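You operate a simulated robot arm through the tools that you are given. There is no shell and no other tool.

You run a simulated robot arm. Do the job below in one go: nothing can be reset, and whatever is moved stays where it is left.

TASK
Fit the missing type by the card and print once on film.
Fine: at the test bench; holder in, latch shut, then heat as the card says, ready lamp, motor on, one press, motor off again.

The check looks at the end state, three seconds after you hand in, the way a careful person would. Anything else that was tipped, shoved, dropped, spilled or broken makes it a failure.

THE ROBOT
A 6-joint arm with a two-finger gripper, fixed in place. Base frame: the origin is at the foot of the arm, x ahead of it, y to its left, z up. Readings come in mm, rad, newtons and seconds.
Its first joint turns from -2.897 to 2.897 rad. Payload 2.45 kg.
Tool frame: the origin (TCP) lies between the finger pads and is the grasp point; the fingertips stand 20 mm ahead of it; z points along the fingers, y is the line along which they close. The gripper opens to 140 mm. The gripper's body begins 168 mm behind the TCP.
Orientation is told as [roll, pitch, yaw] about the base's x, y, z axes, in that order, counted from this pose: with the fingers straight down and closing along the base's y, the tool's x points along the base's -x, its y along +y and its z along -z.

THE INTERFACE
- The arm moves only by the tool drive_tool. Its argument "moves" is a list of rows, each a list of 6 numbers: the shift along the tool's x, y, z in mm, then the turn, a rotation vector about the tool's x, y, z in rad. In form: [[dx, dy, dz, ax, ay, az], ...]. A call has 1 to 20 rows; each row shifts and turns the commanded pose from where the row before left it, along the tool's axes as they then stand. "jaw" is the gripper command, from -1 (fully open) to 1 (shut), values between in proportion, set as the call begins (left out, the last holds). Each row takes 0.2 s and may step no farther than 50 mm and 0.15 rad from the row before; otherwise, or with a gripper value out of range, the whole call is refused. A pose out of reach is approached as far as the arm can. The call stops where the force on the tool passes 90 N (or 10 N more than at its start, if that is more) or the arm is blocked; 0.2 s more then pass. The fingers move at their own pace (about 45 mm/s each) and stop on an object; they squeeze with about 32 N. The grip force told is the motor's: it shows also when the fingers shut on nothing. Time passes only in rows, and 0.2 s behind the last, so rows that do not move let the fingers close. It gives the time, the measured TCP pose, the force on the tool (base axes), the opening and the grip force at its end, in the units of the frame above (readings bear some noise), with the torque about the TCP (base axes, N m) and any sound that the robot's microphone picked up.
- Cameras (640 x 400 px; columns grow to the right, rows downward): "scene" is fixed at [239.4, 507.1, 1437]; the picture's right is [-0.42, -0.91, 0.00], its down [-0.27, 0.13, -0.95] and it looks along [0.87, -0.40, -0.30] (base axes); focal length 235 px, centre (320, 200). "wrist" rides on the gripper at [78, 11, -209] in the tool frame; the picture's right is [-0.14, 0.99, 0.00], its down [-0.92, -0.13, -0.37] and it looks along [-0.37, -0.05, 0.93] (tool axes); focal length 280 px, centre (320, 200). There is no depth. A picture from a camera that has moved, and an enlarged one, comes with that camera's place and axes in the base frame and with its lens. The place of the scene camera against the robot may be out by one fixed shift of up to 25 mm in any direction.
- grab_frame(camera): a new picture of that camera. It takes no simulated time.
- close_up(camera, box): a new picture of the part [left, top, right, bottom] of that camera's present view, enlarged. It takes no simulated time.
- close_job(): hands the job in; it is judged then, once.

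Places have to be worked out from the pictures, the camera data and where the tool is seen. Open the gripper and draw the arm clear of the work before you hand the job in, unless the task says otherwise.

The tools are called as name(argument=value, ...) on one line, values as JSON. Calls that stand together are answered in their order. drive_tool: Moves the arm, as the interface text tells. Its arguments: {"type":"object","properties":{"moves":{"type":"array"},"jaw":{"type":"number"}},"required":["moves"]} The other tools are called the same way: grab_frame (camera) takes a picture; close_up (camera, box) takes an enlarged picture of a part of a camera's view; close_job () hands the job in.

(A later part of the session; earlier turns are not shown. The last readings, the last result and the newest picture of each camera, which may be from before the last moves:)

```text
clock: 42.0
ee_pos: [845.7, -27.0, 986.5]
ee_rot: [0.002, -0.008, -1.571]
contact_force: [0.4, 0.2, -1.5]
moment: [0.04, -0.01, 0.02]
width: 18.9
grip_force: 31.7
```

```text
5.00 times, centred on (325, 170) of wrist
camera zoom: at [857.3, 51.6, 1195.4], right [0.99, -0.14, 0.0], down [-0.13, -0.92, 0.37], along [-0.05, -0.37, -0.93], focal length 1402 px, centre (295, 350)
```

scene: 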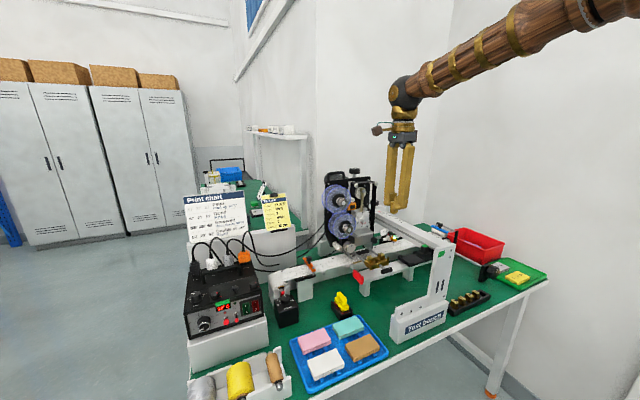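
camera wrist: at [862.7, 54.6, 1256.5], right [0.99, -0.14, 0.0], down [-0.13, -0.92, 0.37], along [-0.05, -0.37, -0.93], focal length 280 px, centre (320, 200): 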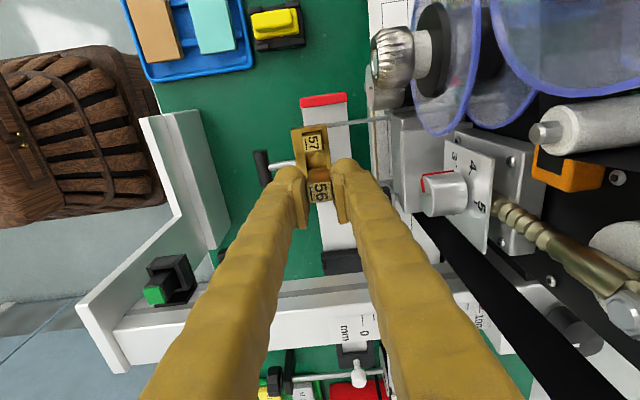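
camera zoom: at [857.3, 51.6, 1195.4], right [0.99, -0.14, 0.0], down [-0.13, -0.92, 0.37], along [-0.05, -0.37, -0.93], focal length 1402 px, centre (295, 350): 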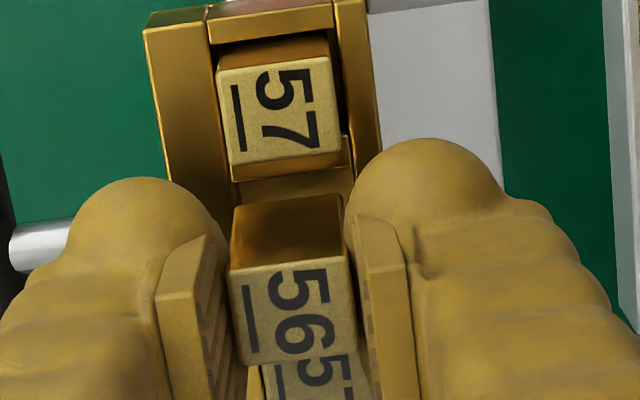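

close_up(camera="scene", box=[370, 252, 390, 266])

close_up(camera="wrist", box=[300, 135, 340, 175])

```text
16.00 times, centred on (380, 259) of scene
camera zoom: at [239.4, 507.1, 1437.0], right [-0.42, -0.91, 0.0], down [-0.27, 0.13, -0.95], along [0.87, -0.4, -0.3], focal length 3757 px, centre (-640, -744)
```

zoom: 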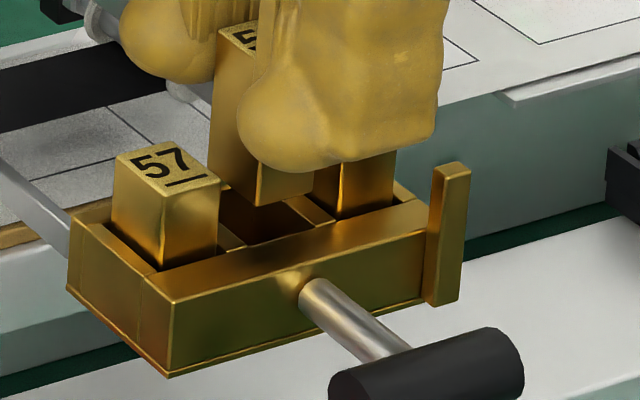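

```text
10.00 times, centred on (320, 155) of wrist
camera zoom: at [857.3, 51.6, 1195.4], right [0.99, -0.14, 0.0], down [-0.13, -0.92, 0.37], along [-0.05, -0.37, -0.93], focal length 2804 px, centre (320, 650)
```

zoom: 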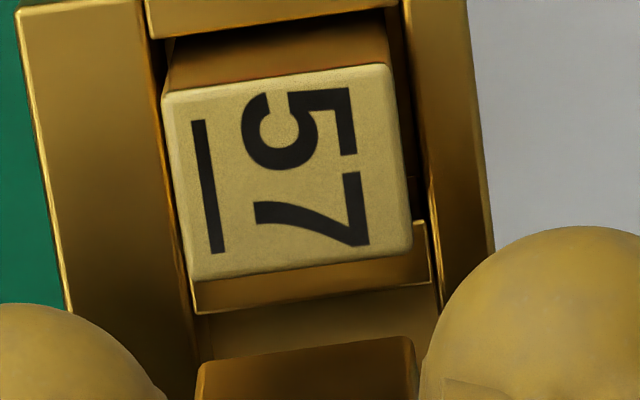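

The slot has ~2 mm play each side in x; it sits ~1 mm toward +x of the type, and y is within ~0.5 mm. I make that small correction and verify by the camera pose.

drive_tool(moves=[[0.6, 1.3, 0, 0, 0, 0], [0, 0, 0, 0, 0, 0]])

close_up(camera="wrist", box=[300, 135, 340, 175])

close_up(camera="scene", box=[370, 248, 390, 262])

```text
clock: 42.6
ee_pos: [848.9, -27.9, 986.4]
ee_rot: [0.002, -0.007, -1.569]
contact_force: [0.7, 0.3, -1.9]
moment: [0.02, -0.01, 0.03]
width: 18.6
grip_force: 32.7
```

```text
10.00 times, centred on (320, 155) of wrist
camera zoom: at [858.7, 52.0, 1195.4], right [0.99, -0.14, 0.0], down [-0.13, -0.92, 0.37], along [-0.05, -0.37, -0.93], focal length 2804 px, centre (320, 650)
```

zoom: 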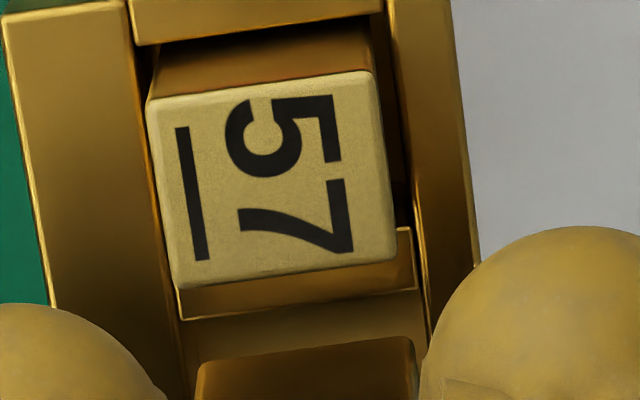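

```text
16.00 times, centred on (380, 255) of scene
camera zoom: at [239.4, 507.1, 1437.0], right [-0.42, -0.91, 0.0], down [-0.27, 0.13, -0.95], along [0.87, -0.4, -0.3], focal length 3757 px, centre (-640, -680)
```

zoom: 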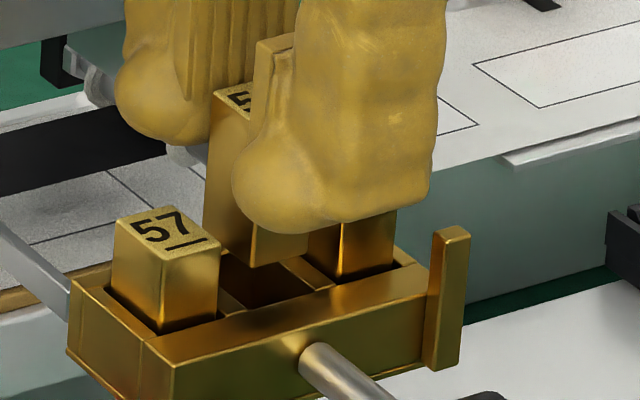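

Type and slot line up in both axes now. I lower 12 mm, compensating slightly for the drift seen while descending, and check.

drive_tool(moves=[[0.2, 0.2, 4, 0, 0, 0], [0.2, 0.1, 4, 0, 0, 0], [0.2, 0.1, 4, 0, 0, 0], [0, 0, 0, 0, 0, 0]])

close_up(camera="wrist", box=[300, 135, 340, 175])

close_up(camera="scene", box=[370, 248, 390, 262])

```text
clock: 43.6
ee_pos: [849.1, -26.6, 973.3]
ee_rot: [0.004, -0.009, -1.57]
contact_force: [-0.4, -0.6, -2.1]
moment: [-0.01, 0.01, 0.01]
width: 18.3
grip_force: 32.0
```

```text
10.00 times, centred on (320, 155) of wrist
camera zoom: at [858.8, 53.0, 1182.5], right [0.99, -0.14, 0.0], down [-0.13, -0.92, 0.37], along [-0.05, -0.37, -0.93], focal length 2804 px, centre (320, 650)
```

zoom: 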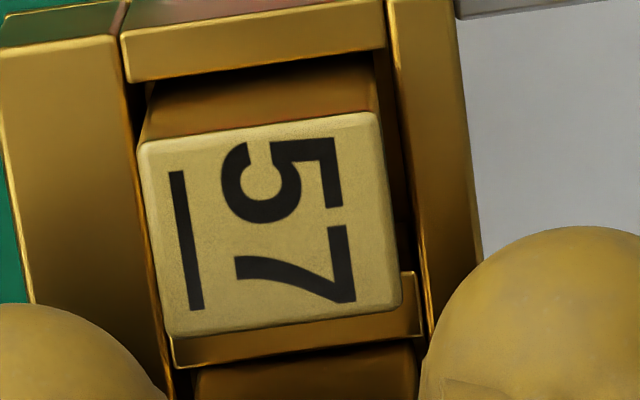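

```text
16.00 times, centred on (380, 255) of scene
camera zoom: at [239.4, 507.1, 1437.0], right [-0.42, -0.91, 0.0], down [-0.27, 0.13, -0.95], along [0.87, -0.4, -0.3], focal length 3757 px, centre (-640, -680)
```

zoom: 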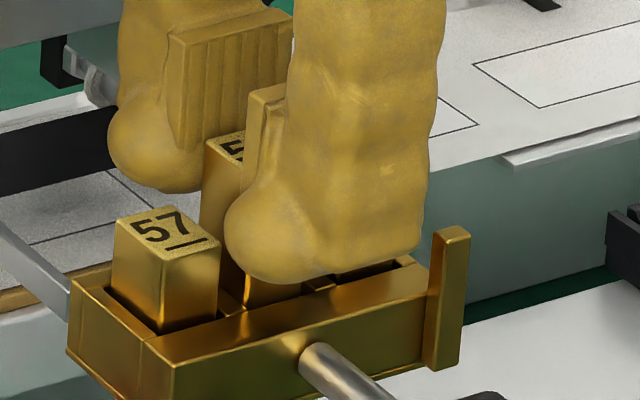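

The type's bottom is at slot level with no contact; it is ~0.9 mm too far toward +y. I nudge it back and then lower into the slot.

drive_tool(moves=[[-0.9, -0.4, 0, 0, 0, 0], [0, 0, 0, 0, 0, 0]])

close_up(camera="wrist", box=[300, 140, 340, 180])

close_up(camera="scene", box=[370, 248, 390, 262])

```text
clock: 44.2
ee_pos: [849.0, -26.2, 973.8]
ee_rot: [0.004, -0.008, -1.57]
contact_force: [1.0, -0.8, -0.4]
moment: [-0.01, -0.02, 0.0]
width: 18.7
grip_force: 32.1
```

```text
10.00 times, centred on (320, 160) of wrist
camera zoom: at [858.7, 51.6, 1182.9], right [0.99, -0.14, 0.0], down [-0.13, -0.92, 0.37], along [-0.05, -0.37, -0.93], focal length 2804 px, centre (320, 600)
```

zoom: 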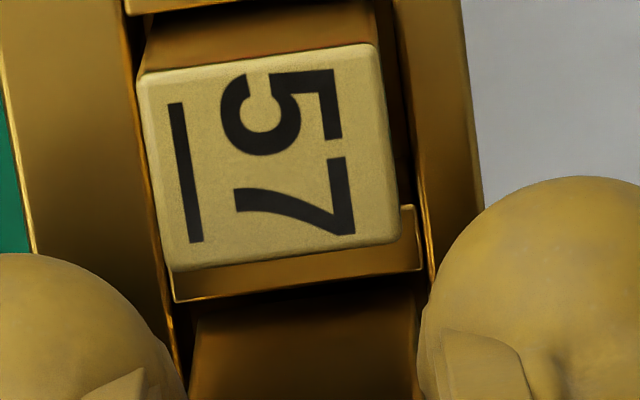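

```text
16.00 times, centred on (380, 255) of scene
camera zoom: at [239.4, 507.1, 1437.0], right [-0.42, -0.91, 0.0], down [-0.27, 0.13, -0.95], along [0.87, -0.4, -0.3], focal length 3757 px, centre (-640, -680)
```

zoom: 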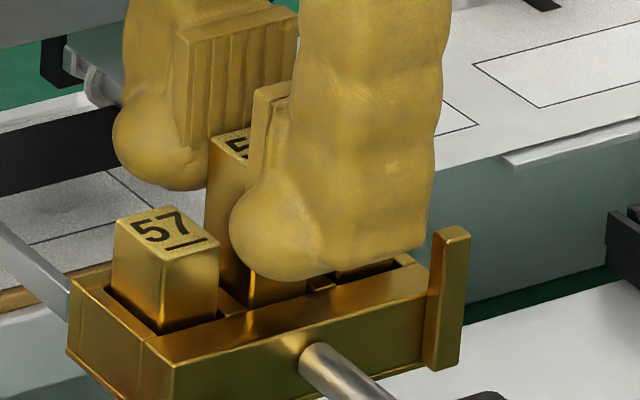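

There is now a visible gap between type and divider, so it is centred over the slot. Lowering 12 mm in small steps, watching force.

drive_tool(moves=[[0.1, 0.1, 3, 0, 0, 0], [0.1, 0.1, 3, 0, 0, 0], [0, 0, 3, 0, 0, 0], [0, 0, 3, 0, 0, 0], [0, 0, 0, 0, 0, 0]])

close_up(camera="wrist", box=[295, 140, 345, 200])

close_up(camera="scene", box=[370, 248, 390, 262])

```text
clock: 45.4
ee_pos: [849.3, -26.3, 962.5]
ee_rot: [0.003, -0.009, -1.571]
contact_force: [-0.2, 0.1, -1.5]
moment: [0.01, 0.01, 0.0]
width: 18.9
grip_force: 31.5
```

```text
6.67 times, centred on (320, 170) of wrist
camera zoom: at [859.7, 51.9, 1171.0], right [0.99, -0.14, 0.0], down [-0.13, -0.92, 0.37], along [-0.05, -0.37, -0.93], focal length 1869 px, centre (320, 400)
```

zoom: 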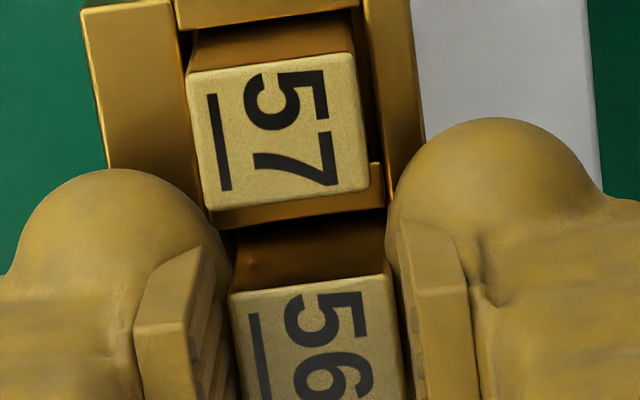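

```text
16.00 times, centred on (380, 255) of scene
camera zoom: at [239.4, 507.1, 1437.0], right [-0.42, -0.91, 0.0], down [-0.27, 0.13, -0.95], along [0.87, -0.4, -0.3], focal length 3757 px, centre (-640, -680)
```

zoom: 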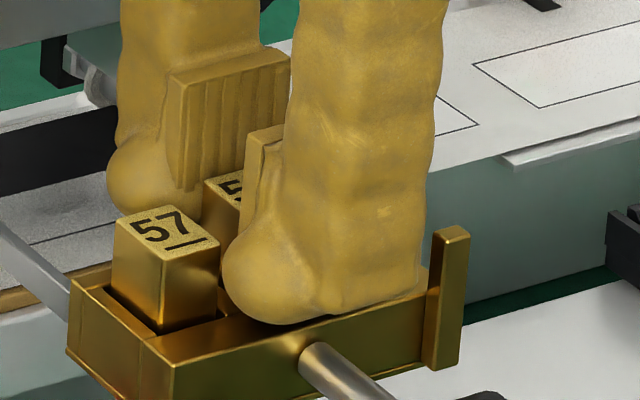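

The type is ~12 mm inside the slot with no contact force. Two more mm down, then I open the fingers a little so it settles.

drive_tool(moves=[[0, 0, 2, 0, 0, 0], [0, 0, 0, 0, 0, 0]])

close_up(camera="scene", box=[370, 248, 390, 262])

```text
clock: 46.0
ee_pos: [849.0, -27.0, 959.9]
ee_rot: [0.004, -0.008, -1.571]
contact_force: [0.3, -0.2, -0.9]
moment: [-0.02, 0.01, -0.03]
width: 18.8
grip_force: 31.5
```

```text
16.00 times, centred on (380, 255) of scene
camera zoom: at [239.4, 507.1, 1437.0], right [-0.42, -0.91, 0.0], down [-0.27, 0.13, -0.95], along [0.87, -0.4, -0.3], focal length 3757 px, centre (-640, -680)
```

zoom: 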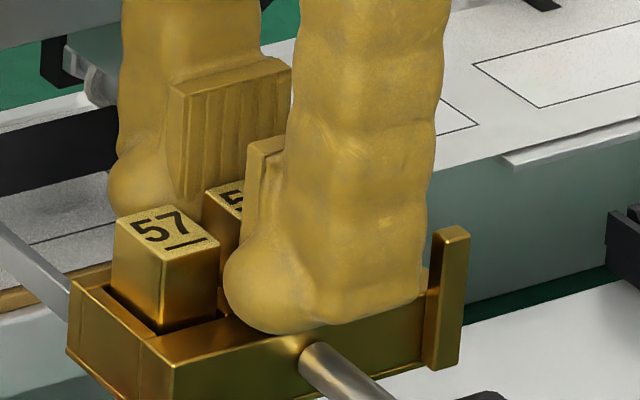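

drive_tool(moves=[[0, 0, 0, 0, 0, 0], [0, 0, 0, 0, 0, 0], [0, 0, 0, 0, 0, 0]], jaw=0.45)

close_up(camera="wrist", box=[280, 130, 360, 210])

close_up(camera="scene", box=[366, 244, 398, 268])

```text
clock: 46.8
ee_pos: [847.9, -26.3, 959.3]
ee_rot: [0.004, -0.008, -1.571]
contact_force: [0.5, 0.3, -0.1]
moment: [-0.02, -0.01, -0.02]
width: 38.6
grip_force: 0.1
```

```text
5.00 times, centred on (320, 170) of wrist
camera zoom: at [859.1, 51.8, 1168.6], right [0.99, -0.14, 0.0], down [-0.13, -0.92, 0.37], along [-0.05, -0.37, -0.93], focal length 1402 px, centre (320, 350)
```

zoom: 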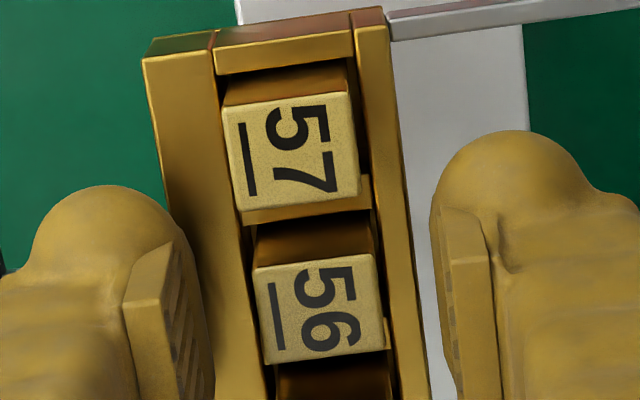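

```text
16.00 times, centred on (382, 256) of scene
camera zoom: at [239.4, 507.1, 1437.0], right [-0.42, -0.91, 0.0], down [-0.27, 0.13, -0.95], along [0.87, -0.4, -0.3], focal length 3757 px, centre (-672, -696)
```

zoom: 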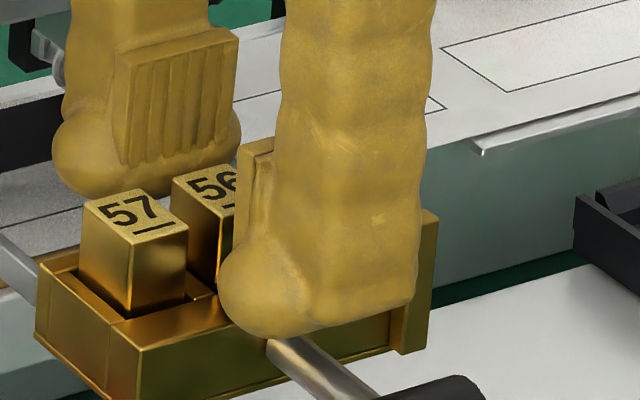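

Type 56 has dropped into the middle slot, level with its neighbours. I raise the open fingers clear and look.

drive_tool(moves=[[0, 0, -15, 0, 0, 0], [0, 0, -30, 0, 0, 0], [0, 0, -45, 0, 0, 0], [0, 0, -45, 0, 0, 0], [0, 0, 0, 0, 0, 0]])

close_up(camera="wrist", box=[280, 90, 360, 170])

close_up(camera="scene", box=[360, 236, 404, 270])

```text
clock: 48.0
ee_pos: [852.1, -26.9, 1095.1]
ee_rot: [0.004, -0.008, -1.569]
contact_force: [0.9, 0.2, -0.1]
moment: [0.0, 0.01, 0.01]
width: 38.3
grip_force: 0.1
```

```text
5.00 times, centred on (320, 130) of wrist
camera zoom: at [862.0, 52.1, 1304.4], right [0.99, -0.14, 0.0], down [-0.13, -0.92, 0.37], along [-0.05, -0.37, -0.93], focal length 1402 px, centre (320, 550)
```

zoom: 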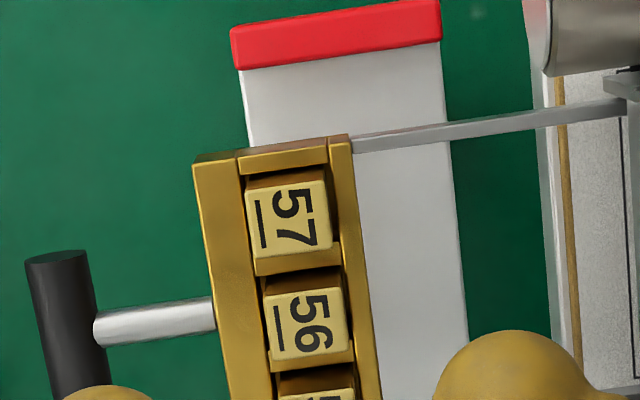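

```text
11.76 times, centred on (382, 253) of scene
camera zoom: at [239.4, 507.1, 1437.0], right [-0.42, -0.91, 0.0], down [-0.27, 0.13, -0.95], along [0.87, -0.4, -0.3], focal length 2763 px, centre (-409, -424)
```

zoom: 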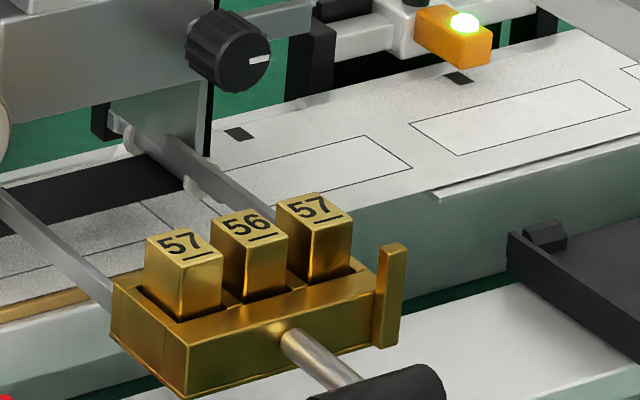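

The holder now reads 57 56 57, all upright and level. Next I back away toward −x, turn the tool back to yaw 0 and close the fingers to push the holder in by its handle.

drive_tool(moves=[[0, -48, 0, 0, 0, 0], [0, -48, 0, 0, 0, 0], [0, -36, 0, 0, 0, 0], [0, 0, 0, 0, 0, -0.1428], [0, 0, 0, 0, 0, -0.1428], [0, 0, 0, 0, 0, -0.1428], [0, 0, 0, 0, 0, -0.1428], [0, 0, 0, 0, 0, -0.1428], [0, 0, 0, 0, 0, -0.1428], [0, 0, 0, 0, 0, -0.1428], [0, 0, 0, 0, 0, -0.1428], [0, 0, 0, 0, 0, -0.1428], [0, 0, 0, 0, 0, -0.1428], [0, 0, 0, 0, 0, -0.1428], [0, 0, 0, 0, 0, 0]], jaw=1)

grab_frame(camera="wrist")

```text
clock: 51.2
ee_pos: [716.5, -23.7, 1093.7]
ee_rot: [-0.006, -0.004, 0.004]
contact_force: [-0.3, 0.2, 0.5]
moment: [0.0, 0.02, -0.02]
width: 0.1
grip_force: 29.6
```

```text
taken
camera wrist: at [638.2, -13.5, 1303.8], right [0.14, 0.99, -0.01], down [0.92, -0.12, 0.37], along [0.37, -0.06, -0.93], focal length 280 px, centre (320, 200)
```

wrist: 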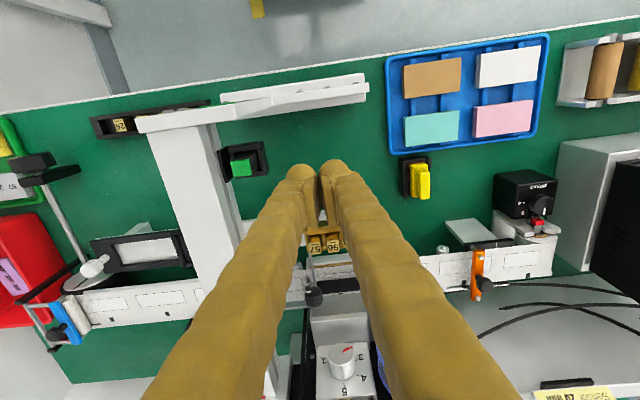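

drive_tool(moves=[[-12, -3, 38, 0, 0, 0], [-12, 0, 38, 0, 0, 0], [0, 0, 38, 0, 0, 0], [0, 0, 38, 0, 0, 0], [0, 0, 0, 0, 0, 0]])

grab_frame(camera="wrist")

close_up(camera="scene", box=[350, 230, 420, 290])

```text
clock: 52.4
ee_pos: [743.7, -29.0, 940.5]
ee_rot: [-0.006, -0.003, 0.001]
contact_force: [0.3, -0.2, -0.4]
moment: [-0.04, 0.0, 0.0]
width: 0.0
grip_force: 29.8
```

```text
taken
camera wrist: at [664.3, -17.5, 1149.9], right [0.14, 0.99, -0.01], down [0.92, -0.13, 0.37], along [0.37, -0.06, -0.93], focal length 280 px, centre (320, 200)
```

wrist: 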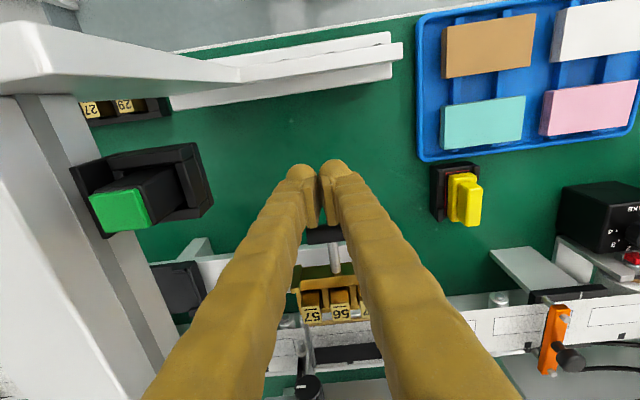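

```text
6.67 times, centred on (385, 260) of scene
camera zoom: at [239.4, 507.1, 1437.0], right [-0.42, -0.91, 0.0], down [-0.27, 0.13, -0.95], along [0.87, -0.4, -0.3], focal length 1566 px, centre (-113, -200)
```

zoom: 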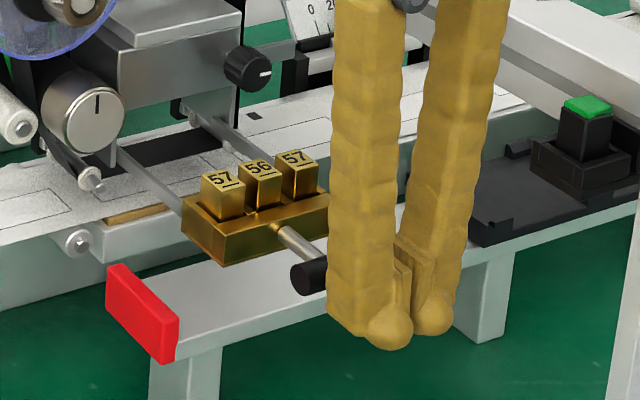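

The closed fingers are just in front of the handle bar at its height. I advance toward +x slowly, watching the push force.

drive_tool(moves=[[-8, 0, 0, 0, 0, 0], [-6, 0, 0, 0, 0, 0], [-4, 0, 0, 0, 0, 0], [-4, 0, 0, 0, 0, 0], [-4, 0, 0, 0, 0, 0], [-4, 0, 0, 0, 0, 0]])

close_up(camera="scene", box=[350, 230, 420, 290])

close_up(camera="wrist", box=[260, 150, 390, 290])

```text
clock: 53.8
ee_pos: [771.5, -29.6, 942.9]
ee_rot: [-0.006, -0.005, 0.0]
contact_force: [-1.7, -1.1, 0.8]
moment: [0.05, 0.04, -0.01]
width: 0.1
grip_force: 29.4
```

```text
6.67 times, centred on (385, 260) of scene
camera zoom: at [239.4, 507.1, 1437.0], right [-0.42, -0.91, 0.0], down [-0.27, 0.13, -0.95], along [0.87, -0.4, -0.3], focal length 1566 px, centre (-113, -200)
```

zoom: 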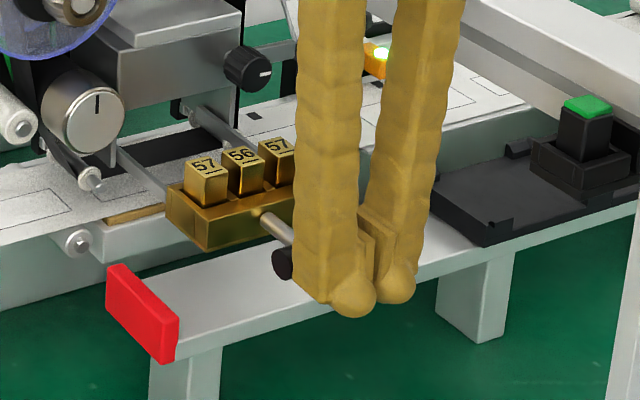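

```text
2.86 times, centred on (325, 220) of wrist
camera zoom: at [692.2, -18.1, 1150.8], right [0.14, 0.99, -0.01], down [0.92, -0.13, 0.37], along [0.37, -0.06, -0.93], focal length 801 px, centre (306, 143)
```

zoom: 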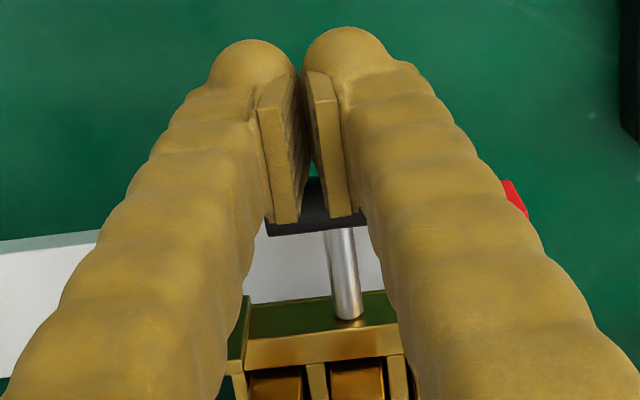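

The holder slides in easily (≈2 N). The rod is about 6 mm toward +y of my contact, so I re-centre on it and keep pushing in small steps.

drive_tool(moves=[[3, 0, 0, 0, 0, 0], [0, 6, 0, 0, 0, 0], [-5, 0, 0, 0, 0, 0], [-5, 0, 0, 0, 0, 0], [-5, 0, 0, 0, 0, 0], [-5, 0, 0, 0, 0, 0], [-5, 0, 0, 0, 0, 0], [-5, 0, 0, 0, 0, 0], [-5, 0, 0, 0, 0, 0], [-5, 0, 0, 0, 0, 0]])

close_up(camera="scene", box=[350, 220, 420, 280])

close_up(camera="wrist", box=[260, 150, 390, 290])

```text
clock: 56.0
ee_pos: [808.7, -24.0, 941.2]
ee_rot: [-0.008, -0.003, -0.001]
contact_force: [-0.7, -0.2, -0.8]
moment: [0.01, -0.01, 0.03]
width: 0.1
grip_force: 29.4
```

```text
6.67 times, centred on (385, 250) of scene
camera zoom: at [239.4, 507.1, 1437.0], right [-0.42, -0.91, 0.0], down [-0.27, 0.13, -0.95], along [0.87, -0.4, -0.3], focal length 1566 px, centre (-113, -133)
```

zoom: 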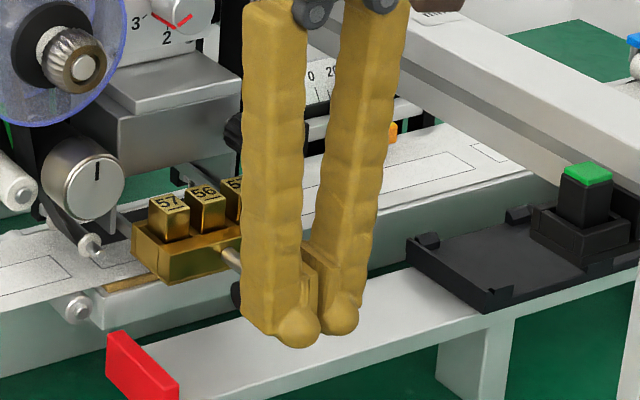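

```text
2.86 times, centred on (325, 220) of wrist
camera zoom: at [729.3, -12.0, 1150.9], right [0.14, 0.99, -0.01], down [0.92, -0.13, 0.37], along [0.37, -0.06, -0.93], focal length 801 px, centre (306, 143)
```

zoom: 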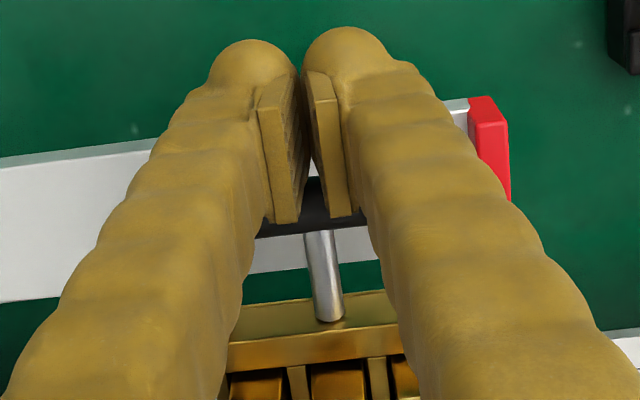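

drive_tool(moves=[[-5, 0, 0, 0, 0, 0], [-5, 0, 0, 0, 0, 0], [-5, 0, 0, 0, 0, 0], [-5, 0, 0, 0, 0, 0], [-5, 0, 0, 0, 0, 0], [-4, 0, 0, 0, 0, 0], [-4, 0, 0, 0, 0, 0], [0, 0, 0, 0, 0, 0]])

close_up(camera="scene", box=[340, 210, 420, 270])

close_up(camera="wrist", box=[240, 150, 410, 320])

```text
clock: 57.8
ee_pos: [841.8, -23.6, 942.7]
ee_rot: [-0.006, -0.003, -0.001]
contact_force: [-1.1, -0.5, 0.1]
moment: [0.02, 0.0, 0.02]
width: 0.0
grip_force: 28.7
```

```text
6.67 times, centred on (380, 240) of scene
camera zoom: at [239.4, 507.1, 1437.0], right [-0.42, -0.91, 0.0], down [-0.27, 0.13, -0.95], along [0.87, -0.4, -0.3], focal length 1566 px, centre (-80, -67)
```

zoom: 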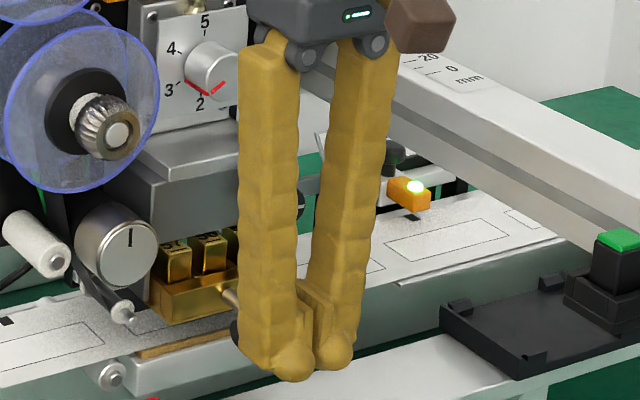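

```text
2.35 times, centred on (325, 235) of wrist
camera zoom: at [762.1, -11.9, 1151.4], right [0.14, 0.99, -0.01], down [0.92, -0.13, 0.37], along [0.37, -0.06, -0.93], focal length 660 px, centre (308, 118)
```

zoom: 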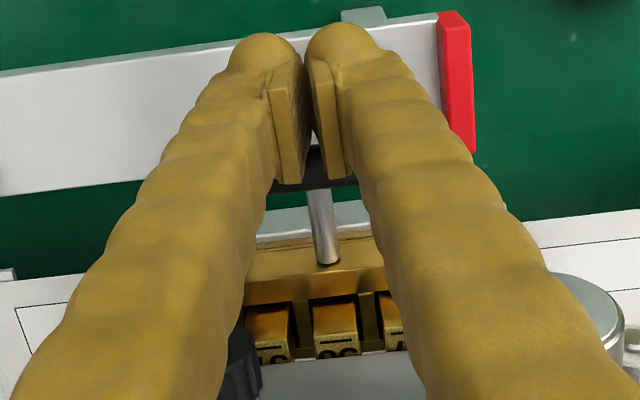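

The types are passing under the head block with negligible force. I continue in 3 mm steps until it seats.

drive_tool(moves=[[-3, 0, 0, 0, 0, 0], [-3, 0, 0, 0, 0, 0], [-3, 0, 0, 0, 0, 0], [-3, 0, 0, 0, 0, 0], [-3, 0, 0, 0, 0, 0], [0, 0, 0, 0, 0, 0]])

close_up(camera="scene", box=[340, 210, 420, 270])

close_up(camera="wrist", box=[240, 150, 410, 320])

```text
clock: 59.2
ee_pos: [855.6, -23.5, 942.1]
ee_rot: [-0.007, -0.003, 0.0]
contact_force: [0.4, -0.2, -0.4]
moment: [0.01, -0.02, 0.03]
width: 0.2
grip_force: 29.0
```

```text
6.67 times, centred on (380, 240) of scene
camera zoom: at [239.4, 507.1, 1437.0], right [-0.42, -0.91, 0.0], down [-0.27, 0.13, -0.95], along [0.87, -0.4, -0.3], focal length 1566 px, centre (-80, -67)
```

zoom: 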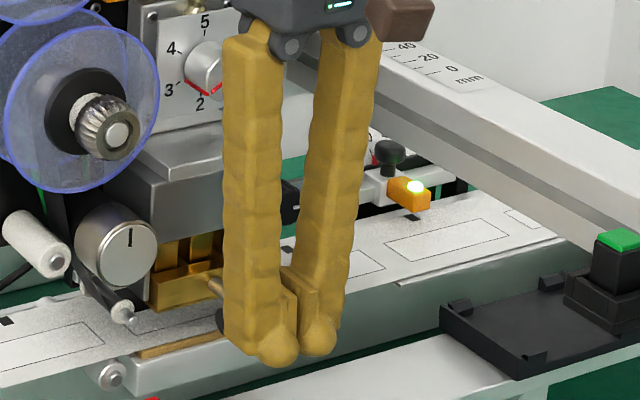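

```text
2.35 times, centred on (325, 235) of wrist
camera zoom: at [777.1, -12.5, 1151.8], right [0.14, 0.99, -0.01], down [0.92, -0.13, 0.37], along [0.37, -0.06, -0.93], focal length 660 px, centre (308, 118)
```

zoom: 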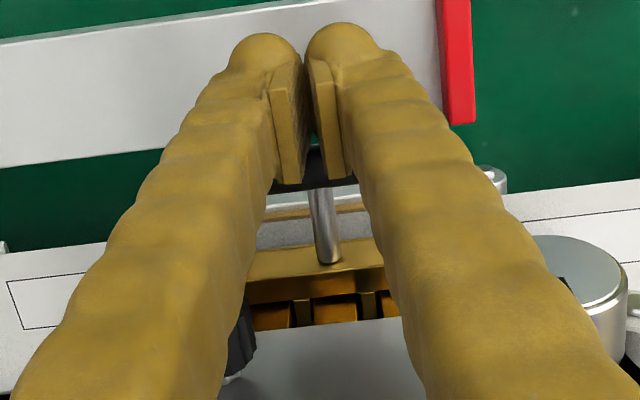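

drive_tool(moves=[[-3, 0, 0, 0, 0, 0], [-3, 0, 0, 0, 0, 0], [-3, 0, 0, 0, 0, 0], [0, 0, 0, 0, 0, 0]])

close_up(camera="scene", box=[340, 210, 420, 270])

close_up(camera="wrist", box=[240, 150, 410, 320])

```text
clock: 60.2
ee_pos: [862.7, -23.6, 942.1]
ee_rot: [-0.007, -0.002, -0.001]
contact_force: [-12.2, -1.0, -0.1]
moment: [-0.01, 0.13, -0.05]
width: 5.9
grip_force: 29.3
```

```text
6.67 times, centred on (380, 240) of scene
camera zoom: at [239.4, 507.1, 1437.0], right [-0.42, -0.91, 0.0], down [-0.27, 0.13, -0.95], along [0.87, -0.4, -0.3], focal length 1566 px, centre (-80, -67)
```

zoom: 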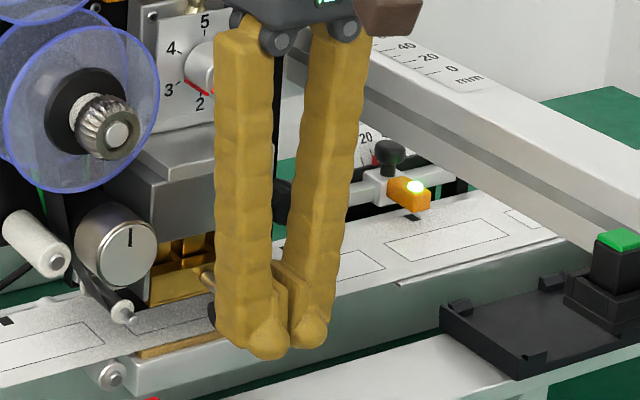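

```text
2.35 times, centred on (325, 235) of wrist
camera zoom: at [785.4, -12.5, 1151.8], right [0.14, 0.99, -0.01], down [0.92, -0.13, 0.37], along [0.37, -0.06, -0.93], focal length 660 px, centre (308, 118)
```

zoom: 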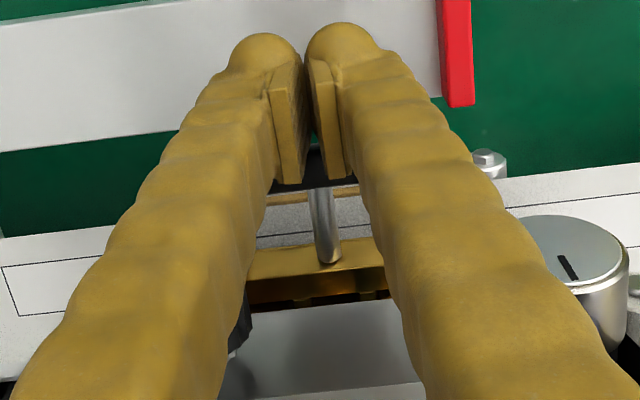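

A first resistance of 12 N appeared. I push 2 mm more to tell seating from friction.

drive_tool(moves=[[-2, 0, 0, 0, 0, 0], [0, 0, 0, 0, 0, 0]])

close_up(camera="wrist", box=[240, 150, 410, 320])

```text
clock: 60.8
ee_pos: [866.4, -24.2, 942.8]
ee_rot: [-0.008, 0.0, -0.002]
contact_force: [-47.0, 2.6, -0.3]
moment: [0.04, 0.56, 0.05]
width: 5.8
grip_force: 29.4
```

```text
2.35 times, centred on (325, 235) of wrist
camera zoom: at [787.1, -12.5, 1152.0], right [0.14, 0.99, -0.01], down [0.92, -0.13, 0.37], along [0.37, -0.06, -0.93], focal length 660 px, centre (308, 118)
```

zoom: 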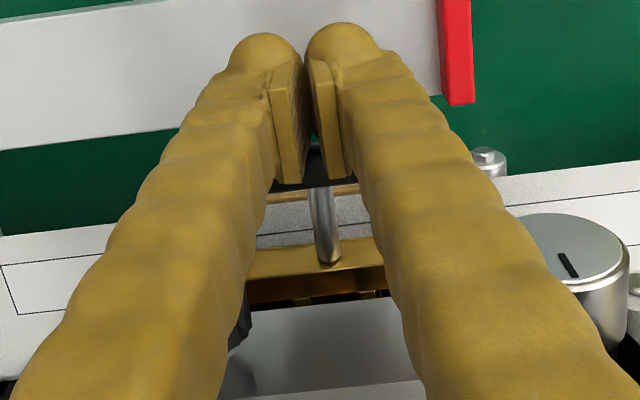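

Force rose to 47 N over under 2 mm: the holder is seated. I back the fingers straight off and raise to inspect holder and latch.

drive_tool(moves=[[5, 0, 0, 0, 0, 0], [20, 0, 0, 0, 0, 0], [40, 0, 0, 0, 0, 0], [45, 0, 0, 0, 0, 0], [30, 0, -35, 0, 0, 0], [30, 0, -40, 0, 0, 0], [0, 0, -45, 0, 0, 0], [0, 0, 0, 0, 0, 0]], jaw=1)

grab_frame(camera="wrist")

close_up(camera="scene", box=[340, 200, 420, 260])

```text
clock: 62.6
ee_pos: [694.7, -21.7, 1060.4]
ee_rot: [-0.005, -0.003, 0.0]
contact_force: [0.2, 0.7, 0.2]
moment: [0.02, 0.01, -0.01]
width: 0.3
grip_force: 29.1
```

```text
taken
camera wrist: at [616.4, -9.5, 1270.4], right [0.14, 0.99, -0.01], down [0.92, -0.13, 0.37], along [0.37, -0.06, -0.93], focal length 280 px, centre (320, 200)
```

wrist: 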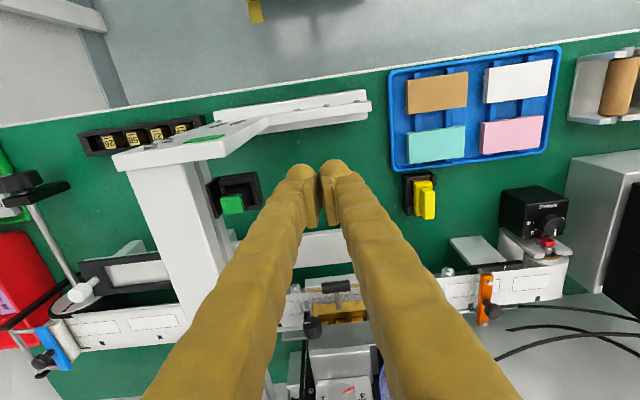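

```text
6.67 times, centred on (380, 230) of scene
camera zoom: at [239.4, 507.1, 1437.0], right [-0.42, -0.91, 0.0], down [-0.27, 0.13, -0.95], along [0.87, -0.4, -0.3], focal length 1566 px, centre (-80, 0)
```

zoom: 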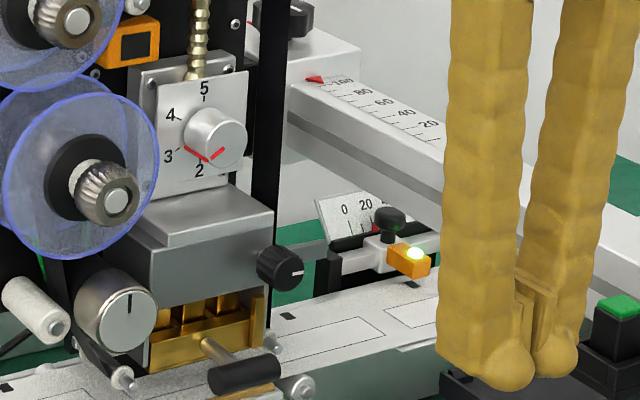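

close_up(camera="scene", box=[360, 226, 400, 256])

close_up(camera="wrist", box=[280, 270, 390, 350])

```text
13.33 times, centred on (380, 241) of scene
camera zoom: at [239.4, 507.1, 1437.0], right [-0.42, -0.91, 0.0], down [-0.27, 0.13, -0.95], along [0.87, -0.4, -0.3], focal length 3131 px, centre (-480, -347)
```

zoom: 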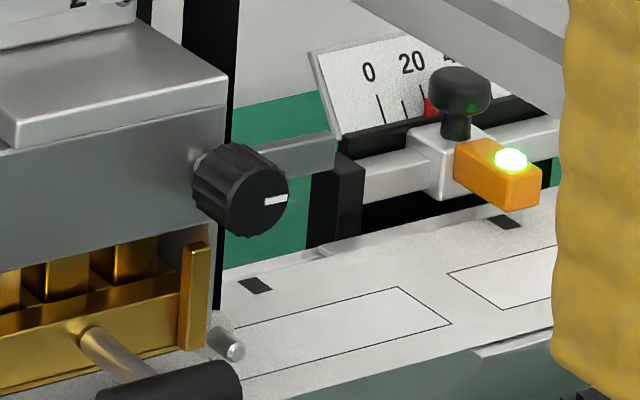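

```text
5.00 times, centred on (335, 310) of wrist
camera zoom: at [616.4, -9.5, 1270.4], right [0.14, 0.99, -0.01], down [0.92, -0.13, 0.37], along [0.37, -0.06, -0.93], focal length 1402 px, centre (245, -350)
```

zoom: 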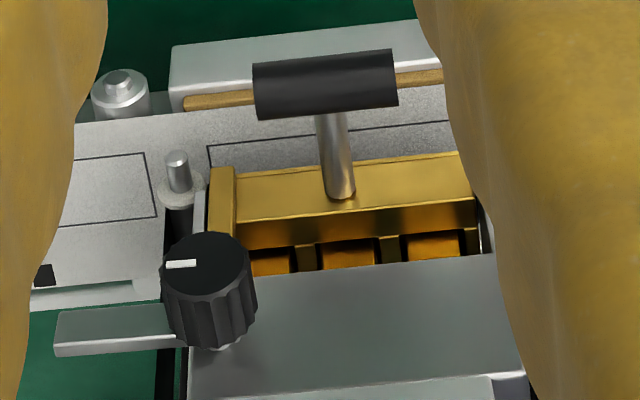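

The holder is fully in, with the gold tab right under the latch knob; the latch bar (open, pointing to −y) must swing down in front of it. The gantry plate blocks a straight-on approach, so I'll come in horizontally from slightly +y (tool yawed −20°). First I take up that orientation well clear of the head.

drive_tool(moves=[[-45, 3, -7, 0, 0, 0], [-45, 3, -7, 0, 0, 0], [-40, 4, -6, 0, 0, 0], [0, 0, 0, 0, 0, 0.1163], [0, 0, 0, 0, 0, 0.1163], [0, 0, 0, 0, 0, 0.1163], [0, 0, 0, 0, -0.1428, 0], [0, 0, 0, 0, -0.1428, 0], [0, 0, 0, 0, -0.1428, 0], [0, 0, 0, 0, -0.1428, 0], [0, 0, 0, 0, -0.1428, 0], [0, 0, 0, 0, -0.1428, 0], [0, 0, 0, 0, 0, 0]], jaw=1)

grab_frame(camera="wrist")

grab_frame(camera="scene")

```text
clock: 65.4
ee_pos: [826.4, -12.2, 1083.5]
ee_rot: [-0.008, -0.861, -0.343]
contact_force: [-0.1, -0.4, 0.6]
moment: [-0.02, 0.0, -0.01]
width: 0.2
grip_force: 29.4
```

```text
taken
camera wrist: at [633.0, 68.7, 1159.8], right [0.42, 0.9, 0.1], down [0.26, -0.23, 0.94], along [0.87, -0.37, -0.33], focal length 280 px, centre (320, 200)
```

wrist: 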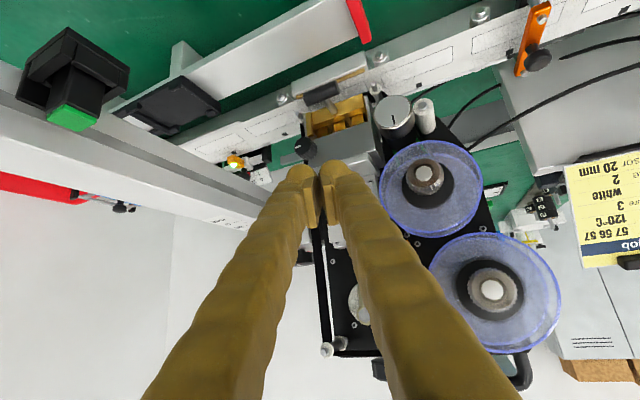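

```text
taken
```

scene: 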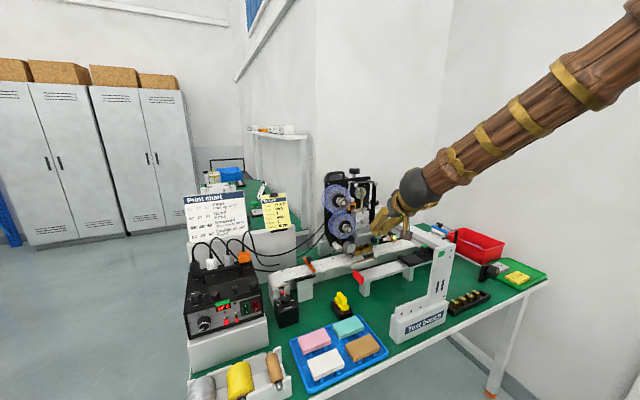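

The arm comes in from well above; good. I complete the pitch to horizontal and roll 90° so the fingers close vertically around the knob and the camera rides on the +y side.

drive_tool(moves=[[0, 0, 0, 0, -0.142, 0], [0, 0, 0, 0, -0.142, 0], [0, 0, 0, 0, -0.142, 0], [0, 0, 0, 0, -0.142, 0], [0, 0, 0, 0, -0.142, 0], [0, 0, 0, 0, 0, 0.1428], [0, 0, 0, 0, 0, 0.1428], [0, 0, 0, 0, 0, 0.1428], [0, 0, 0, 0, 0, 0.1428], [0, 0, 0, 0, 0, 0.1428], [0, 0, 0, 0, 0, 0.1428], [0, 0, 0, 0, 0, 0.1428], [0, 0, 0, 0, 0, 0.1428], [0, 0, 0, 0, 0, 0.1428], [0, 0, 0, 0, 0, 0.1428], [0, 0, 0, 0, 0, 0.1428], [0, 0, 0, 0, 0, 0]], jaw=0.1)

grab_frame(camera="wrist")

grab_frame(camera="scene")

```text
clock: 69.0
ee_pos: [869.0, 104.1, 1411.7]
ee_rot: [1.342, -0.437, -1.949]
contact_force: [-0.2, 0.1, -0.7]
moment: [-0.01, 0.01, -0.01]
width: 62.8
grip_force: 0.0
out of reach, approached as far as the arm can: row 6, 7, 8, 9, 10, 11, 12, 13, 14, 15, 16
```

```text
taken
camera wrist: at [717.3, 266.6, 1431.1], right [0.31, 0.18, 0.93], down [-0.68, -0.65, 0.35], along [0.67, -0.74, -0.08], focal length 280 px, centre (320, 200)
```

wrist: 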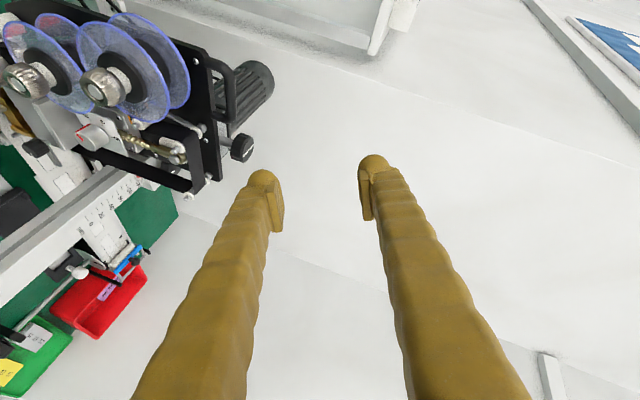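

```text
taken
```

scene: 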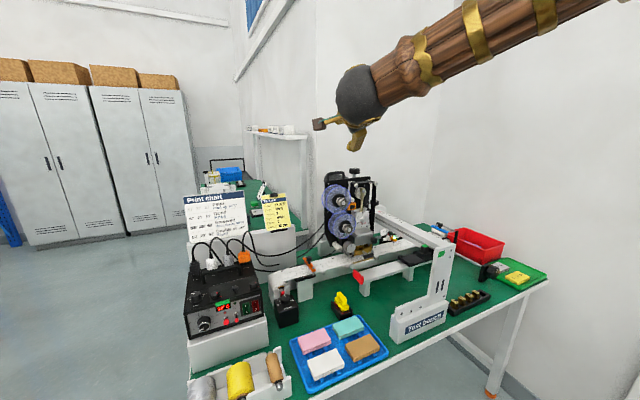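

The roll beyond horizontal was outside the wrist's range and the arm swung up (clear of everything). I'll avoid that region: instead use a ~50° down-tilt with the roll, and push the latch bar down with the closed fingertips. First I reorient here in free space.

drive_tool(moves=[[0, 0, 0, 0.0914, 0.0538, 0.0715], [0, 0, 0, 0.0914, 0.0538, 0.0715], [0, 0, 0, 0.0914, 0.0538, 0.0715], [0, 0, 0, 0.0914, 0.0538, 0.0715], [0, 0, 0, 0.0914, 0.0538, 0.0715], [0, 0, 0, 0, 0, 0]], jaw=1)

grab_frame(camera="scene")

```text
clock: 70.4
ee_pos: [869.8, 103.5, 1410.3]
ee_rot: [0.894, 0.015, -1.869]
contact_force: [1.1, -0.1, -0.2]
moment: [0.01, 0.02, -0.05]
width: 0.0
grip_force: 29.5
```

```text
taken
```

scene: 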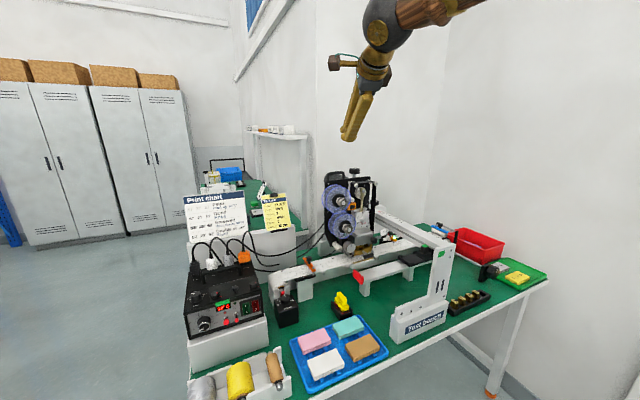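

drive_tool(moves=[[-23.2, -30.9, 20.3, 0, 0, 0], [-23.2, -30.9, 20.3, 0, 0, 0], [-23.2, -30.9, 20.3, 0, 0, 0], [-23.2, -30.9, 20.3, 0, 0, 0], [-23.2, -30.9, 20.3, 0, 0, 0], [-23.2, -30.9, 20.3, 0, 0, 0], [-23.2, -30.9, 20.3, 0, 0, 0], [0, 0, 0, 0, 0, 0]])

grab_frame(camera="wrist")

close_up(camera="scene", box=[300, 120, 480, 280])

```text
clock: 72.2
ee_pos: [800.0, -42.9, 1152.0]
ee_rot: [0.883, 0.015, -1.863]
contact_force: [0.3, 0.3, -0.1]
moment: [0.03, 0.05, 0.0]
width: 0.0
grip_force: 29.1
out of reach, approached as far as the arm can: row 7
```

```text
taken
camera wrist: at [674.3, 73.8, 1294.5], right [0.56, -0.32, 0.76], down [-0.62, -0.78, 0.12], along [0.55, -0.54, -0.63], focal length 280 px, centre (320, 200)
```

wrist: 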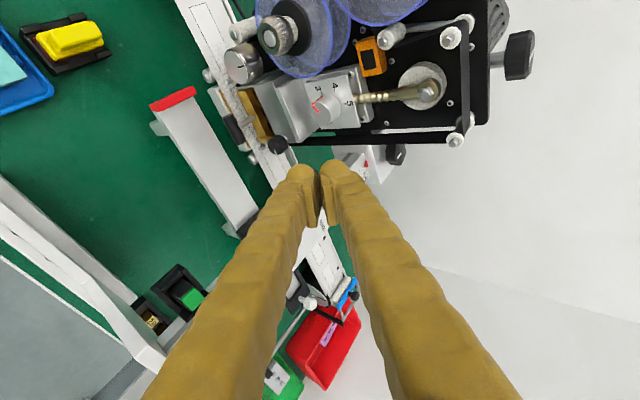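

```text
2.50 times, centred on (390, 200) of scene
camera zoom: at [239.4, 507.1, 1437.0], right [-0.42, -0.91, 0.0], down [-0.27, 0.13, -0.95], along [0.87, -0.4, -0.3], focal length 587 px, centre (145, 200)
```

zoom: 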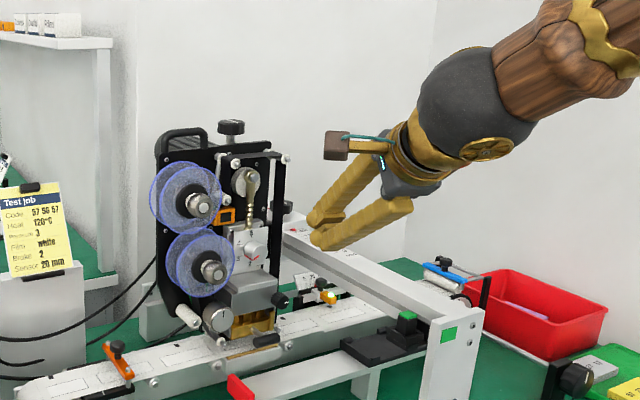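

close_up(camera="wrist", box=[200, 80, 340, 180])

close_up(camera="wrist", box=[240, 110, 310, 170])

```text
4.00 times, centred on (270, 130) of wrist
camera zoom: at [674.3, 73.8, 1294.5], right [0.56, -0.32, 0.76], down [-0.62, -0.78, 0.12], along [0.55, -0.54, -0.63], focal length 1122 px, centre (520, 480)
```

zoom: 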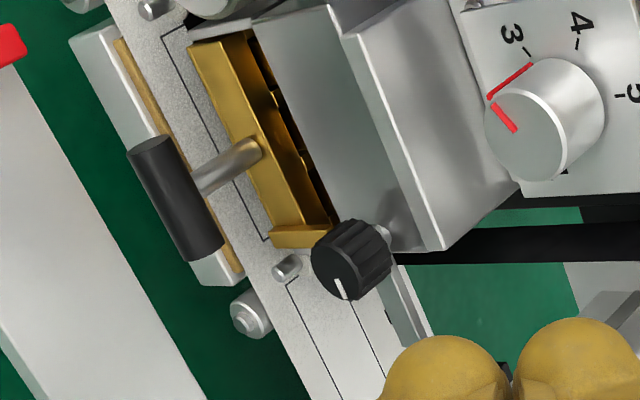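

```text
6.67 times, centred on (275, 140) of wrist
camera zoom: at [674.3, 73.8, 1294.5], right [0.56, -0.32, 0.76], down [-0.62, -0.78, 0.12], along [0.55, -0.54, -0.63], focal length 1869 px, centre (620, 600)
```

zoom: 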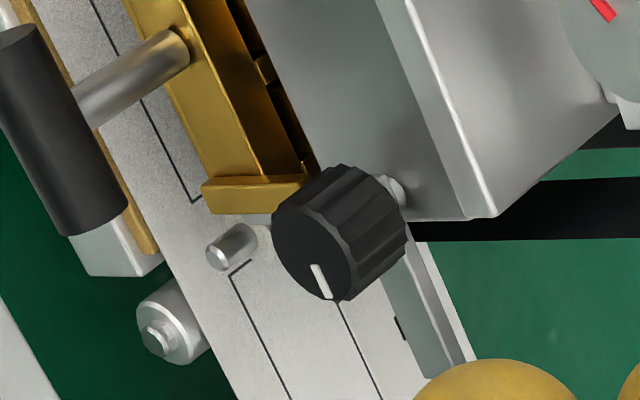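

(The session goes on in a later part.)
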